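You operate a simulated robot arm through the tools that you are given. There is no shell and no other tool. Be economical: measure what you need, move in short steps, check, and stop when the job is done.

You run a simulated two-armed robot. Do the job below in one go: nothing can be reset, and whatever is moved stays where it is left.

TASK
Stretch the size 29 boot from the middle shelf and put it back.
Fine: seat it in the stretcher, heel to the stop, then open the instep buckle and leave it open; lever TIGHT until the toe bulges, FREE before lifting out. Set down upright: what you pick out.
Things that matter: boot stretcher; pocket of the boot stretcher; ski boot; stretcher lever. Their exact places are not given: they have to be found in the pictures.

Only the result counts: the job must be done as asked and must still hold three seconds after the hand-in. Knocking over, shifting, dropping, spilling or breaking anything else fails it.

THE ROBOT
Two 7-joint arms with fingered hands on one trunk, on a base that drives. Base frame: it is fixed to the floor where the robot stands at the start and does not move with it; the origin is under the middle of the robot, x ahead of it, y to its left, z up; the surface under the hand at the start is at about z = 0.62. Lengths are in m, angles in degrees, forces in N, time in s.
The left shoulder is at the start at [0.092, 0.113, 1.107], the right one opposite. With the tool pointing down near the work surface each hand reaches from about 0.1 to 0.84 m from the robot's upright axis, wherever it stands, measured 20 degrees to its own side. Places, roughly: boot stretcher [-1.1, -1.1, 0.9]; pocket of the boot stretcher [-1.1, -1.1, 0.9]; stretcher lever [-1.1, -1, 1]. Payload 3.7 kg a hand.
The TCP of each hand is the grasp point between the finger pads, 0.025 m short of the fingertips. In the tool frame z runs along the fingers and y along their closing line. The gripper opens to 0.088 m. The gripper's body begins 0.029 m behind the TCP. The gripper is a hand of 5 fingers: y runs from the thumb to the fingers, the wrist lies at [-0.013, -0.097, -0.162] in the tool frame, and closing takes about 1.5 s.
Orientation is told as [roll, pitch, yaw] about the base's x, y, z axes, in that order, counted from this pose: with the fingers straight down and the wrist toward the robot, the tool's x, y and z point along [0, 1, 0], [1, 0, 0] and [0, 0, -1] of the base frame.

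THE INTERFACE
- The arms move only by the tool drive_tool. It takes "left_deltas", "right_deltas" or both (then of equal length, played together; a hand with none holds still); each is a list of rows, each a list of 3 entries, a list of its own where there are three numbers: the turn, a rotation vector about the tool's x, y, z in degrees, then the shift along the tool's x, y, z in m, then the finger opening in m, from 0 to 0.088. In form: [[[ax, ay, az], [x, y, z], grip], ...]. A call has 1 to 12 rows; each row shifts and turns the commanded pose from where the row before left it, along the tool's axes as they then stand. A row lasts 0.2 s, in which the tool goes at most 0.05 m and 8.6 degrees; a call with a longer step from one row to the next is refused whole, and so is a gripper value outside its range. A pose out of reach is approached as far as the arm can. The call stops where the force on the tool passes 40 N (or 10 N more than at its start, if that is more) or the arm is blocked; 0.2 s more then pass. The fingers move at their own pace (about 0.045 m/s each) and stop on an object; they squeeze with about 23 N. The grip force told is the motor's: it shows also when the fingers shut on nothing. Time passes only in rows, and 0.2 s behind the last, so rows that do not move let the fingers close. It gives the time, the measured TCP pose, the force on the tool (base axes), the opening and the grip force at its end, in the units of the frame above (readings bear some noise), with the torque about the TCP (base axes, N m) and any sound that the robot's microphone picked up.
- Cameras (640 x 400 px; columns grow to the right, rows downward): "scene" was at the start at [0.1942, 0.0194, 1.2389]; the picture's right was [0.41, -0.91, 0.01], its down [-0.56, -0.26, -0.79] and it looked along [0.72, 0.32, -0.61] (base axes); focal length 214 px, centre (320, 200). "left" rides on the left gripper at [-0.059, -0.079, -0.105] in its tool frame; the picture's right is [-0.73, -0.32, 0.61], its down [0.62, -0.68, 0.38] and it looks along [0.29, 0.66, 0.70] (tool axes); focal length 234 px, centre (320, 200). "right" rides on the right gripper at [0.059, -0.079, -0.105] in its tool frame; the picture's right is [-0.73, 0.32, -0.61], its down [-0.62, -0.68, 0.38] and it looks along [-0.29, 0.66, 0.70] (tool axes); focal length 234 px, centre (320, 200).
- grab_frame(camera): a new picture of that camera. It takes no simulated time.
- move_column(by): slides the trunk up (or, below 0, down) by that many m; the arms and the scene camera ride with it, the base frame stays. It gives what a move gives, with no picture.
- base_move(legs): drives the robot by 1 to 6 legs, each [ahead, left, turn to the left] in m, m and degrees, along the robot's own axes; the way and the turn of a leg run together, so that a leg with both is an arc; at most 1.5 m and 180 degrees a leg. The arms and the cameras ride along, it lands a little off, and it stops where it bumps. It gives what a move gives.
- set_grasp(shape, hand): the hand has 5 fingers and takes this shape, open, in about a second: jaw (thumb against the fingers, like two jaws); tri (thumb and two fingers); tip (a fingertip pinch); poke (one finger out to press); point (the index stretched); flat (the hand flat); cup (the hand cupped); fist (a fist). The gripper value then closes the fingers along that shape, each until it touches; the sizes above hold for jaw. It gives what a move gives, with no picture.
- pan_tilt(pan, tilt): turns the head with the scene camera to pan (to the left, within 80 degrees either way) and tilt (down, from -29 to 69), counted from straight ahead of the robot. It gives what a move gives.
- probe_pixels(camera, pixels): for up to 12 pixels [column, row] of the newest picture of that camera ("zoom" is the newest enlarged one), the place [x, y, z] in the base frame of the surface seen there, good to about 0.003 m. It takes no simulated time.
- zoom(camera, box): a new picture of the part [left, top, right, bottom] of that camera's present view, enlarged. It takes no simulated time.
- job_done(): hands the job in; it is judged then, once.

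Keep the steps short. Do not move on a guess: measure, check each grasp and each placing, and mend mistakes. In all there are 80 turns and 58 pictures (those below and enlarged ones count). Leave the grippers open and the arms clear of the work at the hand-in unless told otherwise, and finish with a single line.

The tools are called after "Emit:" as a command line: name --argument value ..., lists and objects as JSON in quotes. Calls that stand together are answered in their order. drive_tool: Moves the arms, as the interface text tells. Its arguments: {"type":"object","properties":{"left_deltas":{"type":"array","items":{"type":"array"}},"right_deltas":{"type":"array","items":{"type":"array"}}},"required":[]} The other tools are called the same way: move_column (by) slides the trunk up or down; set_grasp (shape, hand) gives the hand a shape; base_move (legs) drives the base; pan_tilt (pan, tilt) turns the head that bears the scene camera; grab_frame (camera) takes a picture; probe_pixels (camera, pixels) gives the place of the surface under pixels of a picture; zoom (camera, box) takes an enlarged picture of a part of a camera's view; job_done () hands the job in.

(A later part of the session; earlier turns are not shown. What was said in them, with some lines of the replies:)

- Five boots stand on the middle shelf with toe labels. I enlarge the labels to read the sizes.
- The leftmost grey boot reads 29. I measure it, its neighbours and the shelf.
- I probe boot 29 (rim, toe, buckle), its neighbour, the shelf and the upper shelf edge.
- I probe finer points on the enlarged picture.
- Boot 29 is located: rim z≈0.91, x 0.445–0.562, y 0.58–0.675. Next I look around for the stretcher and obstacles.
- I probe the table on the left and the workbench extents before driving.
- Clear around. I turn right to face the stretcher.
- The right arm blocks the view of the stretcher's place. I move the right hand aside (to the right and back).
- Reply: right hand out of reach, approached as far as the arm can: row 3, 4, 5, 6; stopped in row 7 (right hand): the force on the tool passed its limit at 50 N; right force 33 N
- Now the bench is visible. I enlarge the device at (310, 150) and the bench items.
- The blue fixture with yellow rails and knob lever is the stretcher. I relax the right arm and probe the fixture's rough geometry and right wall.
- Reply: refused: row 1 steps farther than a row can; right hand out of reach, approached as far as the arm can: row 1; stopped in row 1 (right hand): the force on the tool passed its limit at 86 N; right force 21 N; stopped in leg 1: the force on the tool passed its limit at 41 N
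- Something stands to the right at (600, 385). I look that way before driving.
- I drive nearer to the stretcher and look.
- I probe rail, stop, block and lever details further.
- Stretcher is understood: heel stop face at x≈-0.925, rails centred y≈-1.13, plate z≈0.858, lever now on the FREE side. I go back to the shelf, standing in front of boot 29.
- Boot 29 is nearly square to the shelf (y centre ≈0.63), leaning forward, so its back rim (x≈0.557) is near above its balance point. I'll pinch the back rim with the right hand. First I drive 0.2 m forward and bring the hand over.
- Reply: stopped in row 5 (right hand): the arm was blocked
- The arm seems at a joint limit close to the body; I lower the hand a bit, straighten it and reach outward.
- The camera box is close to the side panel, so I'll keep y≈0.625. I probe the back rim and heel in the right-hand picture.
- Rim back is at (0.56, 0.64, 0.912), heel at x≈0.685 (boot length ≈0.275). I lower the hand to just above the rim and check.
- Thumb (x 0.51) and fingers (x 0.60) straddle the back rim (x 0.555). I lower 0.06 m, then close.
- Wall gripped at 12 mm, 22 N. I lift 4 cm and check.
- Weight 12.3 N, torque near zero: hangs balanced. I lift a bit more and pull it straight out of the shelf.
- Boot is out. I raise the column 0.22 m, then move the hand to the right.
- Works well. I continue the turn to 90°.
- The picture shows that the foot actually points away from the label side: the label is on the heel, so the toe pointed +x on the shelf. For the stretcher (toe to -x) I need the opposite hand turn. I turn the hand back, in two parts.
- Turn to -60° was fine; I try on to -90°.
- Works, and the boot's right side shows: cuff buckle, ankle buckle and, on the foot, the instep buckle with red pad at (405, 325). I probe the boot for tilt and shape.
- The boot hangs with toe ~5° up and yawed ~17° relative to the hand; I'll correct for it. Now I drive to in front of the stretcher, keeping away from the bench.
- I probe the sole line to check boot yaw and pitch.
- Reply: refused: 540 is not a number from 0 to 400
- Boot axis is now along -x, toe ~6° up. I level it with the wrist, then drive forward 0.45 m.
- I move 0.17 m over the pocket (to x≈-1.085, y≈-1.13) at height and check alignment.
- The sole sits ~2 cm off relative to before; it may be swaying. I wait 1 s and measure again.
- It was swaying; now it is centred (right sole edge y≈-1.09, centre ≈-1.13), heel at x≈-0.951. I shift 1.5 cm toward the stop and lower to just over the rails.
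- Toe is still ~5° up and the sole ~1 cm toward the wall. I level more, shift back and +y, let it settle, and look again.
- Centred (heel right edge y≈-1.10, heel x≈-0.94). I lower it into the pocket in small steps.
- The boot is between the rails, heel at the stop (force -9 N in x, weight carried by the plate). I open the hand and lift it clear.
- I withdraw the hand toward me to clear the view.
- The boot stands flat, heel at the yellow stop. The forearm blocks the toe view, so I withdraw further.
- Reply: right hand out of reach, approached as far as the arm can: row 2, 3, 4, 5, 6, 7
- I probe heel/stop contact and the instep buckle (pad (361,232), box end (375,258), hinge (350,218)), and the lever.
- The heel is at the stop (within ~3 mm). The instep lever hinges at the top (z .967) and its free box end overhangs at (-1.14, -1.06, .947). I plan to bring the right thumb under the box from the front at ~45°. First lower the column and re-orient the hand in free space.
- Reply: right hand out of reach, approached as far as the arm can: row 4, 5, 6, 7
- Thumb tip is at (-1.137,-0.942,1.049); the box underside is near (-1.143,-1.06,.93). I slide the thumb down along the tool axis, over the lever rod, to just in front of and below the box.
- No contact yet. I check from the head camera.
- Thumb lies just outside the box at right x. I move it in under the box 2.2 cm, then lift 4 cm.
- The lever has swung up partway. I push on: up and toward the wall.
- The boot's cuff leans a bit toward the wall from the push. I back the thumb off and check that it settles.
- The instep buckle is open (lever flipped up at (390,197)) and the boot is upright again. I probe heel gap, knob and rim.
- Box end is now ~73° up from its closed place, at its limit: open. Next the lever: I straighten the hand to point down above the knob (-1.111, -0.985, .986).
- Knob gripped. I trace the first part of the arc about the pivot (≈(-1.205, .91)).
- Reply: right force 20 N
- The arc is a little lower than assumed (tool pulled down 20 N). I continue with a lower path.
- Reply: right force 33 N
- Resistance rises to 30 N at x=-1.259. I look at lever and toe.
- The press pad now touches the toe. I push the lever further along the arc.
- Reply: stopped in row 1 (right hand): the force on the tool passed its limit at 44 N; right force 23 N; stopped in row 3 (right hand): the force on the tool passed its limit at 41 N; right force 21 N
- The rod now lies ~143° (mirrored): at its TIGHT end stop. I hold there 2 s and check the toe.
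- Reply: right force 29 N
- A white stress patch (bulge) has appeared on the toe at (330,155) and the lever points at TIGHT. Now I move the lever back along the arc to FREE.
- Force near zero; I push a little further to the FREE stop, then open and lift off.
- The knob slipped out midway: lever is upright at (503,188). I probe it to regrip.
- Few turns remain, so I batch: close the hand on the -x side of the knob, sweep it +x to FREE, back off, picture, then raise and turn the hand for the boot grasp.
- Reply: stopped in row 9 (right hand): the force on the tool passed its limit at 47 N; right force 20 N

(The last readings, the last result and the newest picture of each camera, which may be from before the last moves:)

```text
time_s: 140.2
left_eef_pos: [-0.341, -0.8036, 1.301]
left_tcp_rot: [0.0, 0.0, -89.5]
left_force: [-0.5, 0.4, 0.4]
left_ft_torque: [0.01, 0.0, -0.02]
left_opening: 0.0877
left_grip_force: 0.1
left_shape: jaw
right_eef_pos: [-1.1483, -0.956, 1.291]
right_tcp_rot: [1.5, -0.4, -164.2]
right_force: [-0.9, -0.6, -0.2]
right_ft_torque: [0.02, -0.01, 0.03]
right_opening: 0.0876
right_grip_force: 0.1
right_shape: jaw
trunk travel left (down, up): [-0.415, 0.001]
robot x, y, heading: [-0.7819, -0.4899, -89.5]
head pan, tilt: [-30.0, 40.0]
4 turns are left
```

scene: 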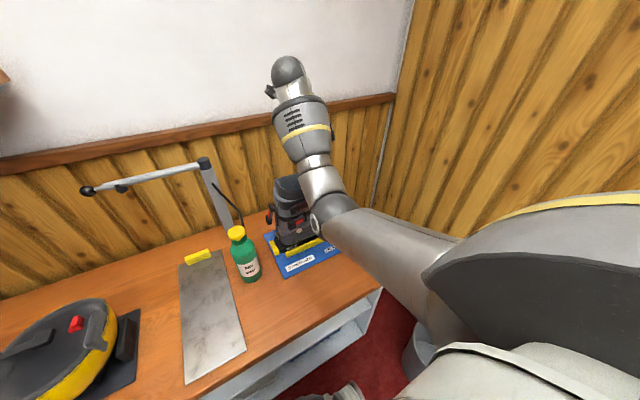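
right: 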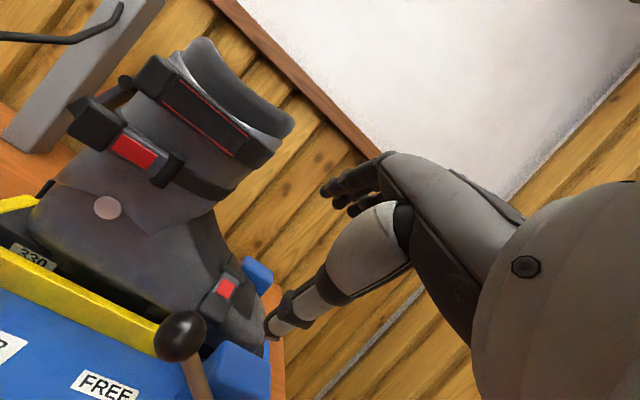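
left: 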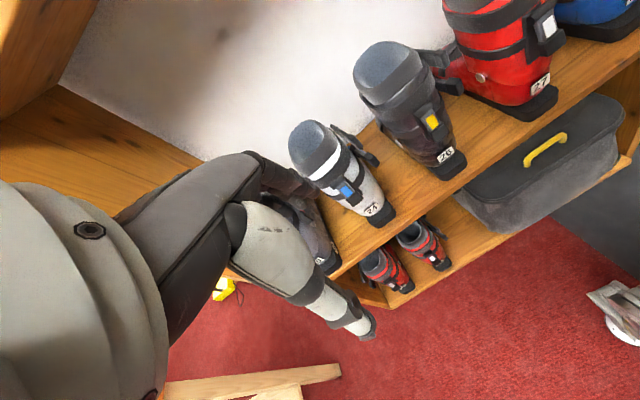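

Lever is on FREE, buckle open, heel at stop. I now batch: hover over the front rim, lower with the column, grip, raise with the column, back off, drive to the shelf front and turn the boot, then take a picture.

Emit:
drive_tool --right_deltas '[[[0, 0, 0], [0.0297, -0.0032, 0], 0.088], [[0, 0, 0], [0.0297, -0.0032, 0], 0.088], [[0, 0, 0], [0.0297, -0.0032, 0], 0.088], [[0, 0, 0], [0.0297, -0.0032, 0], 0.088], [[0, 0, 0], [0.0297, -0.0032, 0], 0.088], [[0, 0, 0], [0.0297, -0.0032, 0], 0.088], [[0, 0, 0], [0, 0, 0], 0.088]]'

Emit:
move_column --by -0.1565

Emit:
drive_tool --right_deltas '[[[0, 0, 0], [0, 0, 0], 0.0], [[0, 0, 0], [0, 0, 0], 0.0], [[0, 0, 0], [0, 0, 0], 0.0], [[0, 0, 0], [0, 0, 0], 0.0], [[0, 0, 0], [0, 0, 0], 0.0], [[0, 0, 0], [0, 0, 0], 0.0], [[0, 0, 0], [0, 0, 0], 0.0], [[0, 0, 0], [0, 0, 0], 0.0], [[0, 0, 0], [0, 0, 0], 0.0]]'

Emit:
move_column --by 0.1565

Emit:
drive_tool --right_deltas '[[[0, 0, 0], [0, 0, -0.01], 0.0], [[0, 0, 0], [0, 0, -0.01], 0.0], [[0, 0, 0], [0, 0, 0], 0.0]]'

Emit:
base_move --legs '[[-0.5, 0, 0]]'

Emit:
drive_tool --right_deltas '[[[0, 0, 0], [-0.0273, -0.0077, 0], 0.0], [[0, 0, 0], [-0.0273, -0.0077, 0], 0.0], [[0, 0, 0], [-0.0273, -0.0077, 0], 0.0], [[0, 0, 0], [-0.0273, -0.0077, 0], 0.0], [[0, 0, 0], [-0.0273, -0.0077, 0], 0.0], [[0, 0, 0], [-0.0273, -0.0077, 0], 0.0]]'

Emit:
base_move --legs '[[0, 0.38, 0], [0, 0, 89.3], [0, 0.53, 0]]'

Emit:
drive_tool --right_deltas '[[[0, 0, -7.5], [0, 0, 0], 0.0], [[0, 0, -7.5], [0, 0, 0], 0.0], [[0, 0, -7.5], [0, 0, 0], 0.0], [[0, 0, -7.5], [0, 0, 0], 0.0], [[0, 0, -7.5], [0, 0, 0], 0.0], [[0, 0, -7.5], [0, 0, 0], 0.0], [[0, 0, -7.5], [0, 0, 0], 0.0], [[0, 0, -7.5], [0, 0, 0], 0.0], [[0, 0, -7.5], [0, 0, 0], 0.0], [[0, 0, -7.5], [0, 0, 0], 0.0], [[0, 0, -7.5], [0, 0, 0], 0.0], [[0, 0, -7.5], [0, 0, 0], 0.0]]'

Emit:
pan_tilt --pan 0 --tilt 35

Emit:
grab_frame --camera "scene"

Emit:
probe_pixels --camera "scene" --pixels '[[410, 290], [425, 290], [440, 290], [455, 290], [410, 305], [425, 305], [440, 305], [455, 305], [425, 320], [440, 320], [455, 320], [470, 300]]'

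Emit:
probe_pixels --camera "scene" --pixels '[[400, 230], [420, 230], [440, 230], [460, 230], [480, 230], [410, 260], [430, 260], [450, 260], [470, 260], [420, 210], [450, 210], [480, 210]]'

```text
time_s: 141.8
left_eef_pos: [-0.3429, -0.8021, 1.3028]
left_tcp_rot: [0.1, -0.1, -89.6]
left_force: [-0.3, 0.4, -1.0]
left_ft_torque: [0.02, -0.02, -0.02]
left_opening: 0.0876
left_grip_force: 0.0
left_shape: jaw
right_eef_pos: [-1.0815, -1.1213, 1.2952]
right_tcp_rot: [1.5, -0.5, -164.0]
right_force: [-0.1, -0.5, -0.6]
right_ft_torque: [-0.04, -0.02, -0.01]
right_opening: 0.0877
right_grip_force: 0.2
right_shape: jaw
trunk travel left (down, up): [-0.415, 0.001]
robot x, y, heading: [-0.779, -0.4921, -89.5]
head pan, tilt: [-30.0, 40.0]
```

```text
time_s: 143.6
left_eef_pos: [-0.3423, -0.8025, 1.1462]
left_tcp_rot: [0.0, -0.2, -89.4]
left_force: [0.2, 0.2, -0.1]
left_ft_torque: [0.03, 0.01, 0.0]
left_opening: 0.0877
left_grip_force: 0.1
left_shape: jaw
right_eef_pos: [-1.081, -1.1204, 1.1395]
right_tcp_rot: [1.6, -0.4, -163.9]
right_force: [-0.2, 0.1, 0.2]
right_ft_torque: [-0.01, 0.02, 0.04]
right_opening: 0.0875
right_grip_force: 0.1
right_shape: jaw
trunk travel left (down, up): [-0.258, 0.157]
robot x, y, heading: [-0.7832, -0.4928, -89.6]
head pan, tilt: [-30.0, 40.0]
```

```text
time_s: 145.6
left_eef_pos: [-0.342, -0.8041, 1.1448]
left_tcp_rot: [0.0, -0.1, -89.5]
left_force: [0.1, -0.1, -1.0]
left_ft_torque: [0.02, 0.02, 0.01]
left_opening: 0.0878
left_grip_force: 0.0
left_shape: jaw
right_eef_pos: [-1.0786, -1.1206, 1.1379]
right_tcp_rot: [1.6, -0.4, -164.1]
right_force: [0.8, 1.2, -0.2]
right_ft_torque: [0.02, -0.03, 0.03]
right_opening: 0.0122
right_grip_force: 22.7
right_shape: jaw
trunk travel left (down, up): [-0.258, 0.157]
robot x, y, heading: [-0.7815, -0.4929, -89.6]
head pan, tilt: [-30.0, 40.0]
```

```text
time_s: 147.4
left_eef_pos: [-0.3421, -0.8058, 1.3004]
left_tcp_rot: [0.0, 0.0, -89.5]
left_force: [0.9, -0.2, 0.9]
left_ft_torque: [0.0, -0.01, 0.01]
left_opening: 0.0877
left_grip_force: 0.1
left_shape: jaw
right_eef_pos: [-1.0813, -1.123, 1.2928]
right_tcp_rot: [1.4, -0.4, -164.0]
right_force: [0.6, 0.1, -12.4]
right_ft_torque: [-0.02, 0.0, 0.03]
right_opening: 0.0115
right_grip_force: 23.1
right_shape: jaw
trunk travel left (down, up): [-0.415, 0.001]
robot x, y, heading: [-0.7835, -0.4908, -89.4]
head pan, tilt: [-30.0, 40.0]
```

```text
time_s: 148.2
left_eef_pos: [-0.3426, -0.8058, 1.3012]
left_tcp_rot: [0.0, 0.0, -89.5]
left_force: [0.1, -0.3, -0.5]
left_ft_torque: [-0.01, 0.0, 0.02]
left_opening: 0.0877
left_grip_force: 0.1
left_shape: jaw
right_eef_pos: [-1.0818, -1.1219, 1.3137]
right_tcp_rot: [1.4, -0.5, -164.0]
right_force: [-0.2, -0.9, -11.4]
right_ft_torque: [0.0, 0.04, 0.0]
right_opening: 0.0117
right_grip_force: 23.2
right_shape: jaw
trunk travel left (down, up): [-0.415, 0.001]
robot x, y, heading: [-0.7823, -0.4875, -89.6]
head pan, tilt: [-30.0, 40.0]
```

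```text
time_s: 151.2
left_eef_pos: [-0.3466, -0.3015, 1.3013]
left_tcp_rot: [0.0, 0.0, -89.6]
left_force: [0.0, 0.5, 0.2]
left_ft_torque: [0.0, -0.02, 0.02]
left_opening: 0.0876
left_grip_force: 0.2
left_shape: jaw
right_eef_pos: [-1.0854, -0.6181, 1.3137]
right_tcp_rot: [1.3, -0.4, -164.1]
right_force: [-0.7, 0.1, -12.1]
right_ft_torque: [0.01, 0.06, -0.03]
right_opening: 0.0116
right_grip_force: 23.1
right_shape: jaw
trunk travel left (down, up): [-0.415, 0.001]
robot x, y, heading: [-0.7862, 0.0155, -89.6]
head pan, tilt: [-30.0, 40.0]
```

```text
time_s: 152.6
left_eef_pos: [-0.3473, -0.2999, 1.3024]
left_tcp_rot: [0.0, -0.1, -89.6]
left_force: [-0.4, -0.2, 0.4]
left_ft_torque: [0.01, -0.02, 0.0]
left_opening: 0.0878
left_grip_force: 0.0
left_shape: jaw
right_eef_pos: [-1.0866, -0.4448, 1.3084]
right_tcp_rot: [1.4, -0.4, -164.1]
right_force: [-0.8, 1.8, -11.6]
right_ft_torque: [0.14, 0.09, 0.01]
right_opening: 0.0115
right_grip_force: 23.0
right_shape: jaw
trunk travel left (down, up): [-0.415, 0.001]
robot x, y, heading: [-0.7847, 0.0121, -89.6]
head pan, tilt: [-30.0, 40.0]
```

```text
time_s: 165.0
left_eef_pos: [-0.0695, 0.9774, 1.3005]
left_tcp_rot: [-0.1, 0.0, -0.9]
left_force: [-0.1, -0.5, -0.5]
left_ft_torque: [-0.01, -0.01, 0.03]
left_opening: 0.0878
left_grip_force: 0.0
left_shape: jaw
right_eef_pos: [0.0595, 0.2355, 1.3094]
right_tcp_rot: [1.3, -0.4, -75.3]
right_force: [0.4, 0.0, -12.5]
right_ft_torque: [-0.05, 0.0, 0.03]
right_opening: 0.0114
right_grip_force: 22.5
right_shape: jaw
trunk travel left (down, up): [-0.415, 0.001]
robot x, y, heading: [-0.3929, 0.5485, -0.8]
head pan, tilt: [-30.0, 40.0]
```

```text
time_s: 167.6
left_eef_pos: [-0.0696, 0.9783, 1.3021]
left_tcp_rot: [-0.1, 0.0, -0.8]
left_force: [0.6, 0.0, 1.3]
left_ft_torque: [-0.02, 0.0, -0.01]
left_opening: 0.0877
left_grip_force: 0.0
left_shape: jaw
right_eef_pos: [0.0594, 0.2352, 1.3093]
right_tcp_rot: [-0.4, -1.3, 14.6]
right_force: [-0.4, 0.2, -12.2]
right_ft_torque: [0.01, -0.01, 0.04]
right_opening: 0.0111
right_grip_force: 22.6
right_shape: jaw
trunk travel left (down, up): [-0.415, 0.001]
robot x, y, heading: [-0.3968, 0.5441, -0.9]
head pan, tilt: [-30.0, 40.0]
```

```text
time_s: 168.6
left_eef_pos: [-0.0694, 0.9777, 1.3023]
left_tcp_rot: [0.0, -0.1, -0.9]
left_force: [0.5, -0.1, 0.5]
left_ft_torque: [0.0, 0.01, -0.01]
left_opening: 0.0876
left_grip_force: 0.0
left_shape: jaw
right_eef_pos: [0.0594, 0.2354, 1.3086]
right_tcp_rot: [-0.4, -1.4, 14.6]
right_force: [-0.4, -0.1, -12.2]
right_ft_torque: [-0.03, -0.02, -0.01]
right_opening: 0.0114
right_grip_force: 22.8
right_shape: jaw
trunk travel left (down, up): [-0.415, 0.001]
robot x, y, heading: [-0.3907, 0.5451, -0.9]
head pan, tilt: [0.0, 35.0]
```

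```text
3 pictures are left
```

scene: 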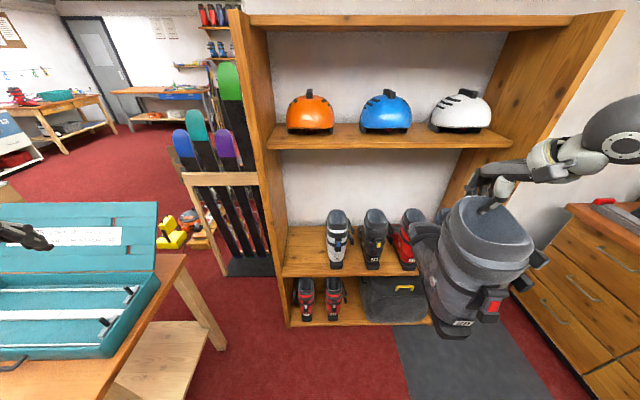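

```text
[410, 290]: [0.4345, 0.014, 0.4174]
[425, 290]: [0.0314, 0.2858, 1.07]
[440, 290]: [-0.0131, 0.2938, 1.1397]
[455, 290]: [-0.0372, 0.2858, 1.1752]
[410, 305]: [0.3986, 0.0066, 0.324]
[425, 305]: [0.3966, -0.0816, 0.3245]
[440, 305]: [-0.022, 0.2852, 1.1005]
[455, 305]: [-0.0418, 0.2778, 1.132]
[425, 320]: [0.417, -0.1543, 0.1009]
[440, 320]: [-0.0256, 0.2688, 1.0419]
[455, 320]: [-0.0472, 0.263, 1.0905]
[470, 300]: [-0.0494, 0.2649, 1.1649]
```

```text
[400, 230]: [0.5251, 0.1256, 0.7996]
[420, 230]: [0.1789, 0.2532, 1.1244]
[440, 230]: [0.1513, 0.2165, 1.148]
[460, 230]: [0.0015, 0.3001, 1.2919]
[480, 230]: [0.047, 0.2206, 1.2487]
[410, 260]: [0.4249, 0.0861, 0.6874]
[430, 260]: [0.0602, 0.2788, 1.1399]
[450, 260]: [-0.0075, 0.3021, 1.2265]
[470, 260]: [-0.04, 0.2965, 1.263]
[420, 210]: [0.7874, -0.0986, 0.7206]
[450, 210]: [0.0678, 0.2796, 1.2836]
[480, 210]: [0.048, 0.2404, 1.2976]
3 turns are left
```

Boot is held well (12 N). I probe its sole outline for yaw/pitch on this picture, then bring it in front of its shelf place and lower the column.

Emit:
probe_pixels --camera "scene" --pixels '[[414, 243], [418, 255], [421, 268], [425, 282], [429, 296], [433, 310], [437, 322], [442, 331], [452, 336], [462, 323], [466, 334], [471, 322]]'

Emit:
probe_pixels --camera "scene" --pixels '[[447, 328], [456, 330], [463, 330], [470, 317], [490, 307], [470, 200], [500, 198], [528, 235], [515, 260], [455, 215], [415, 232], [425, 235]]'

Emit:
drive_tool --right_deltas '[[[0, 0, 0], [0.0308, 0.0106, 0], 0.0], [[0, 0, 0], [0.0308, 0.0106, 0], 0.0], [[0, 0, 0], [0.0308, 0.0106, 0], 0.0], [[0, 0, 0], [0.0308, 0.0106, 0], 0.0], [[0, 0, 0], [0.0308, 0.0106, 0], 0.0], [[0, 0, 0], [0.0308, 0.0106, 0], 0.0], [[0, 0, 0], [0.0308, 0.0106, 0], 0.0], [[0, 0, 0], [0.0308, 0.0106, 0], 0.0], [[0, 0, 0], [0.0308, 0.0106, 0], 0.0], [[0, 0, 0], [0.0308, 0.0106, 0], 0.0], [[0, 0, 0], [0.0308, 0.0106, 0], 0.0], [[0, 0, 0], [0.0308, 0.0106, 0], 0.0]]'

Emit:
move_column --by -0.29

```text
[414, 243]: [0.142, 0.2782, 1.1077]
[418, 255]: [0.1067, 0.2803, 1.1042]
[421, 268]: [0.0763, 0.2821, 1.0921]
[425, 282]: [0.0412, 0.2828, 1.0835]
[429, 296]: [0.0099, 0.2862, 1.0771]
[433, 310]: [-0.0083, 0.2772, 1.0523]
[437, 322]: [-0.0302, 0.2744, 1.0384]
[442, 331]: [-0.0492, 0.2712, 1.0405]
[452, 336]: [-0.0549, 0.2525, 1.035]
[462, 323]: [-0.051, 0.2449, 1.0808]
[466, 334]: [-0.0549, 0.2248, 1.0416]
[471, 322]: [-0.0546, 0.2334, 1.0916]
```

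```text
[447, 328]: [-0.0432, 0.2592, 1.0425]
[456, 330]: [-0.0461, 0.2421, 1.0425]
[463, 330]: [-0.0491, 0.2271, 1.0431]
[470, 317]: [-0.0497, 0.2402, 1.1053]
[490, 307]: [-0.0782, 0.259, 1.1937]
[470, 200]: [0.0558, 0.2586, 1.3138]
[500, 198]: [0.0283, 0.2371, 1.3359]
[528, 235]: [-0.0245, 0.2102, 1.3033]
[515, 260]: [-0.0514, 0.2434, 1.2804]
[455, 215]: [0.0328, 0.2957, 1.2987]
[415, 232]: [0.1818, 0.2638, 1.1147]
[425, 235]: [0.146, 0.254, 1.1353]
```

```text
time_s: 171.2
left_eef_pos: [-0.0685, 0.9801, 1.3006]
left_tcp_rot: [-0.1, 0.0, -0.9]
left_force: [-0.3, -0.4, 0.1]
left_ft_torque: [0.0, 0.01, -0.03]
left_opening: 0.0878
left_grip_force: 0.1
left_shape: jaw
right_eef_pos: [0.0891, 0.628, 1.3094]
right_tcp_rot: [-0.6, -1.4, 14.6]
right_force: [0.2, 0.5, -12.5]
right_ft_torque: [0.05, -0.06, -0.02]
right_opening: 0.0111
right_grip_force: 23.0
right_shape: jaw
trunk travel left (down, up): [-0.415, 0.001]
robot x, y, heading: [-0.3983, 0.5476, -0.9]
head pan, tilt: [0.0, 35.0]
```

```text
time_s: 174.1
left_eef_pos: [-0.0703, 0.9791, 1.0113]
left_tcp_rot: [0.0, -0.1, -0.8]
left_force: [0.1, -0.8, -0.4]
left_ft_torque: [0.0, -0.02, -0.01]
left_opening: 0.0877
left_grip_force: 0.2
left_shape: jaw
right_eef_pos: [0.0882, 0.6272, 1.0199]
right_tcp_rot: [-0.5, -1.5, 14.6]
right_force: [1.0, 1.1, -12.5]
right_ft_torque: [0.0, -0.06, 0.04]
right_opening: 0.0112
right_grip_force: 23.2
right_shape: jaw
trunk travel left (down, up): [-0.125, 0.291]
robot x, y, heading: [-0.3901, 0.5464, -0.9]
head pan, tilt: [0.0, 35.0]
2 turns are left
```

Boot yaw is ≈-2°, toe ~7° up, heel-to-hand 0.114 m. I batch the placing: drive in, extend, level, lower onto the shelf, release, lift, back out, clear the view and take a picture.

Emit:
base_move --legs '[[0.32, 0.004, 0]]'

Emit:
drive_tool --right_deltas '[[[0, 0, -2], [-0.0067, 0.0257, 0], 0.0], [[0, 0, 0], [-0.0067, 0.0257, 0], 0.0], [[0, 0, 0], [-0.0067, 0.0257, 0], 0.0], [[0, 0, 0], [-0.0067, 0.0257, 0], 0.0], [[0, 0, 0], [-0.0067, 0.0257, 0], 0.0], [[0, 0, 0], [-0.0067, 0.0257, 0], 0.0], [[3.2, 0.83, 0], [0, 0, 0], 0.0], [[3.2, 0.83, 0], [0, 0, 0], 0.0], [[3.2, 0.83, 0], [0, 0, 0], 0.0], [[0, 0, 0], [0, 0, 0], 0.0], [[0, 0, 0], [0, 0, 0], 0.0], [[0, 0, 0], [0, 0, 0], 0.0]]'

Emit:
drive_tool --right_deltas '[[[0, 0, 0], [0, 0.0035, 0.0197], 0.0], [[0, 0, 0], [0, 0.0035, 0.0197], 0.0], [[0, 0, 0], [0, 0.0035, 0.0197], 0.0], [[0, 0, 0], [0, 0.0035, 0.0197], 0.0], [[0, 0, 0], [0, 0.0035, 0.0197], 0.0], [[0, 0, 0], [0, 0.0017, 0.00985], 0.0], [[0, 0, 0], [0, 0.0017, 0.00985], 0.0], [[0, 0, 0], [0, 0.0009, 0.0049], 0.0], [[0, 0, 0], [0, 0.0009, 0.0049], 0.0], [[0, 0, 0], [0, 0.0007, 0.0039], 0.0], [[0, 0, 0], [0, 0, 0], 0.0]]'

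Emit:
drive_tool --right_deltas '[[[0, 0, 0], [0, 0, 0], 0.02], [[0, 0, 0], [0, 0, 0], 0.03], [[0, 0, 0], [0, 0, 0], 0.045], [[0, 0, 0], [0, 0, 0], 0.06], [[0, 0, 0], [0, 0, 0], 0.088], [[0, 0, 0], [0, 0, 0], 0.088], [[0, 0, 0], [0, 0, 0], 0.088], [[0, 0, 0], [0, 0, 0], 0.088]]'

Emit:
drive_tool --right_deltas '[[[0, 0, 0], [0, -0.0035, -0.0197], 0.088], [[0, 0, 0], [0, -0.0035, -0.0197], 0.088], [[0, 0, 0], [0, -0.0035, -0.0197], 0.088], [[0, 0, 0], [0, -0.0035, -0.0197], 0.088], [[0, 0, 0], [0, -0.0035, -0.0197], 0.088], [[0, 0, 0], [0, -0.0035, -0.0197], 0.088], [[0, 0, 0], [0, -0.0035, -0.0197], 0.088]]'

Emit:
base_move --legs '[[-0.4, 0, 0]]'

Emit:
drive_tool --right_deltas '[[[0, 0, 0], [-0.03, 0, 0], 0.088], [[0, 0, 0], [-0.03, 0, 0], 0.088], [[0, 0, 0], [-0.03, 0, 0], 0.088], [[0, 0, 0], [-0.03, 0, 0], 0.088], [[0, 0, 0], [-0.03, 0, 0], 0.088], [[0, 0, 0], [-0.03, 0, 0], 0.088], [[0, 0, 0], [-0.03, 0, 0], 0.088], [[0, 0, 0], [-0.03, 0, 0], 0.088], [[0, 0, 0], [-0.03, 0, 0], 0.088]]'

Emit:
grab_frame --camera "scene"

Emit:
zoom --camera "scene" --box '[200, 150, 440, 300]'

```text
time_s: 176.2
left_eef_pos: [0.2477, 0.9791, 1.0105]
left_tcp_rot: [0.0, 0.0, -0.8]
left_force: [-0.6, 0.4, -0.8]
left_ft_torque: [-0.03, 0.0, -0.01]
left_opening: 0.0877
left_grip_force: 0.0
left_shape: jaw
right_eef_pos: [0.4084, 0.627, 1.0176]
right_tcp_rot: [-0.3, -1.2, 14.9]
right_force: [-0.4, 0.0, -12.7]
right_ft_torque: [-0.01, 0.05, -0.02]
right_opening: 0.0114
right_grip_force: 23.2
right_shape: jaw
trunk travel left (down, up): [-0.125, 0.291]
robot x, y, heading: [-0.0722, 0.5466, -0.6]
head pan, tilt: [0.0, 35.0]
```

```text
time_s: 178.8
left_eef_pos: [0.249, 0.9791, 1.0108]
left_tcp_rot: [0.1, 0.0, -0.7]
left_force: [0.0, 0.8, 0.6]
left_ft_torque: [0.0, -0.02, 0.01]
left_opening: 0.0878
left_grip_force: 0.0
left_shape: jaw
right_eef_pos: [0.5663, 0.6317, 1.0226]
right_tcp_rot: [2.1, 8.2, 16.8]
right_force: [-0.3, 0.1, -11.9]
right_ft_torque: [-0.01, -0.18, 0.0]
right_opening: 0.0111
right_grip_force: 23.1
right_shape: jaw
trunk travel left (down, up): [-0.125, 0.291]
robot x, y, heading: [-0.0717, 0.5462, -0.7]
head pan, tilt: [0.0, 35.0]
```

```text
time_s: 181.2
left_eef_pos: [0.2466, 0.9772, 1.0121]
left_tcp_rot: [0.0, -0.2, -0.7]
left_force: [0.8, 0.6, -0.5]
left_ft_torque: [0.0, 0.01, 0.0]
left_opening: 0.0875
left_grip_force: 0.0
left_shape: jaw
right_eef_pos: [0.5682, 0.6379, 0.8925]
right_tcp_rot: [2.2, 7.8, 16.9]
right_force: [3.9, -6.1, 32.2]
right_ft_torque: [-0.02, -0.04, 0.01]
right_opening: 0.0151
right_grip_force: 23.4
right_shape: jaw
trunk travel left (down, up): [-0.125, 0.291]
robot x, y, heading: [-0.0768, 0.5465, -0.8]
head pan, tilt: [0.0, 35.0]
```

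```text
time_s: 183.0
left_eef_pos: [0.2474, 0.9786, 1.0096]
left_tcp_rot: [0.1, 0.0, -0.6]
left_force: [-1.0, 0.4, 0.7]
left_ft_torque: [0.01, 0.02, -0.04]
left_opening: 0.0878
left_grip_force: 0.1
left_shape: jaw
right_eef_pos: [0.5699, 0.6384, 0.8893]
right_tcp_rot: [2.0, 8.2, 16.9]
right_force: [0.9, 0.3, 0.4]
right_ft_torque: [-0.02, 0.02, 0.01]
right_opening: 0.0874
right_grip_force: 0.0
right_shape: jaw
trunk travel left (down, up): [-0.125, 0.291]
robot x, y, heading: [-0.0746, 0.5505, -0.4]
head pan, tilt: [0.0, 35.0]
```

```text
time_s: 184.6
left_eef_pos: [0.2478, 0.9783, 1.01]
left_tcp_rot: [0.0, 0.1, -0.8]
left_force: [-0.6, -0.1, -0.3]
left_ft_torque: [0.02, -0.01, 0.04]
left_opening: 0.088
left_grip_force: 0.0
left_shape: jaw
right_eef_pos: [0.5656, 0.6303, 1.0245]
right_tcp_rot: [1.9, 8.6, 17.0]
right_force: [0.0, 0.1, -0.4]
right_ft_torque: [0.0, 0.0, 0.04]
right_opening: 0.0878
right_grip_force: 0.1
right_shape: jaw
trunk travel left (down, up): [-0.125, 0.291]
robot x, y, heading: [-0.0781, 0.5461, -0.7]
head pan, tilt: [0.0, 35.0]
```

```text
time_s: 187.2
left_eef_pos: [-0.1556, 0.984, 1.011]
left_tcp_rot: [0.0, -0.2, -0.6]
left_force: [-0.3, -1.1, 0.1]
left_ft_torque: [0.01, 0.0, 0.0]
left_opening: 0.0879
left_grip_force: 0.0
left_shape: jaw
right_eef_pos: [0.1625, 0.6368, 1.0311]
right_tcp_rot: [2.0, 8.2, 16.9]
right_force: [0.4, -0.3, -0.1]
right_ft_torque: [0.0, 0.01, 0.01]
right_opening: 0.0876
right_grip_force: 0.1
right_shape: jaw
trunk travel left (down, up): [-0.125, 0.291]
robot x, y, heading: [-0.4756, 0.5518, -0.8]
head pan, tilt: [0.0, 35.0]
```

```text
time_s: 189.2
left_eef_pos: [-0.1568, 0.9841, 1.0103]
left_tcp_rot: [0.0, 0.0, -0.7]
left_force: [0.2, 0.3, 0.7]
left_ft_torque: [-0.01, 0.02, -0.01]
left_opening: 0.0877
left_grip_force: 0.1
left_shape: jaw
right_eef_pos: [0.2394, 0.3788, 1.0198]
right_tcp_rot: [1.9, 8.2, 17.0]
right_force: [-0.2, 0.3, -0.3]
right_ft_torque: [-0.01, -0.03, 0.0]
right_opening: 0.0877
right_grip_force: 0.1
right_shape: jaw
trunk travel left (down, up): [-0.125, 0.291]
robot x, y, heading: [-0.4771, 0.5552, -0.6]
head pan, tilt: [0.0, 35.0]
```

```text
2 pictures are left
```

scene: 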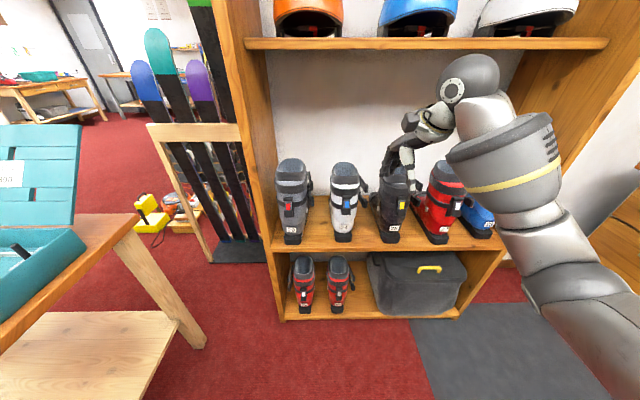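

```text
2.67 times, centred on (320, 225) of scene
1 turns are left
```

zoom: 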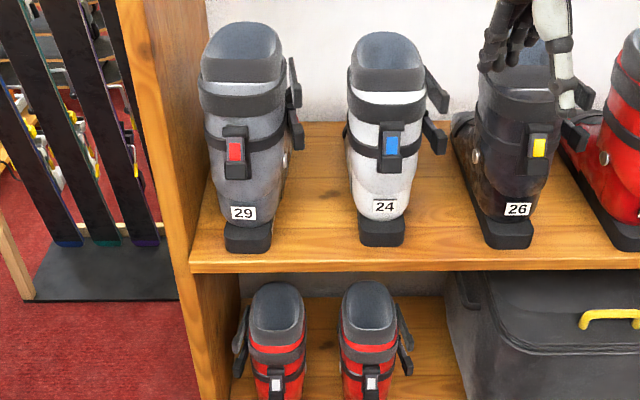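

The size 29 boot stands upright in its place on the middle shelf, its neighbours look undisturbed, and both hands are open and clear; handing in.

Emit:
job_done

```text
The job is handed in.
```

The size 29 boot was stretched with its instep buckle opened and left open, the lever was put to TIGHT until the toe bulged and back to FREE before lifting out, and the boot now stands upright in its place on the middle shelf.
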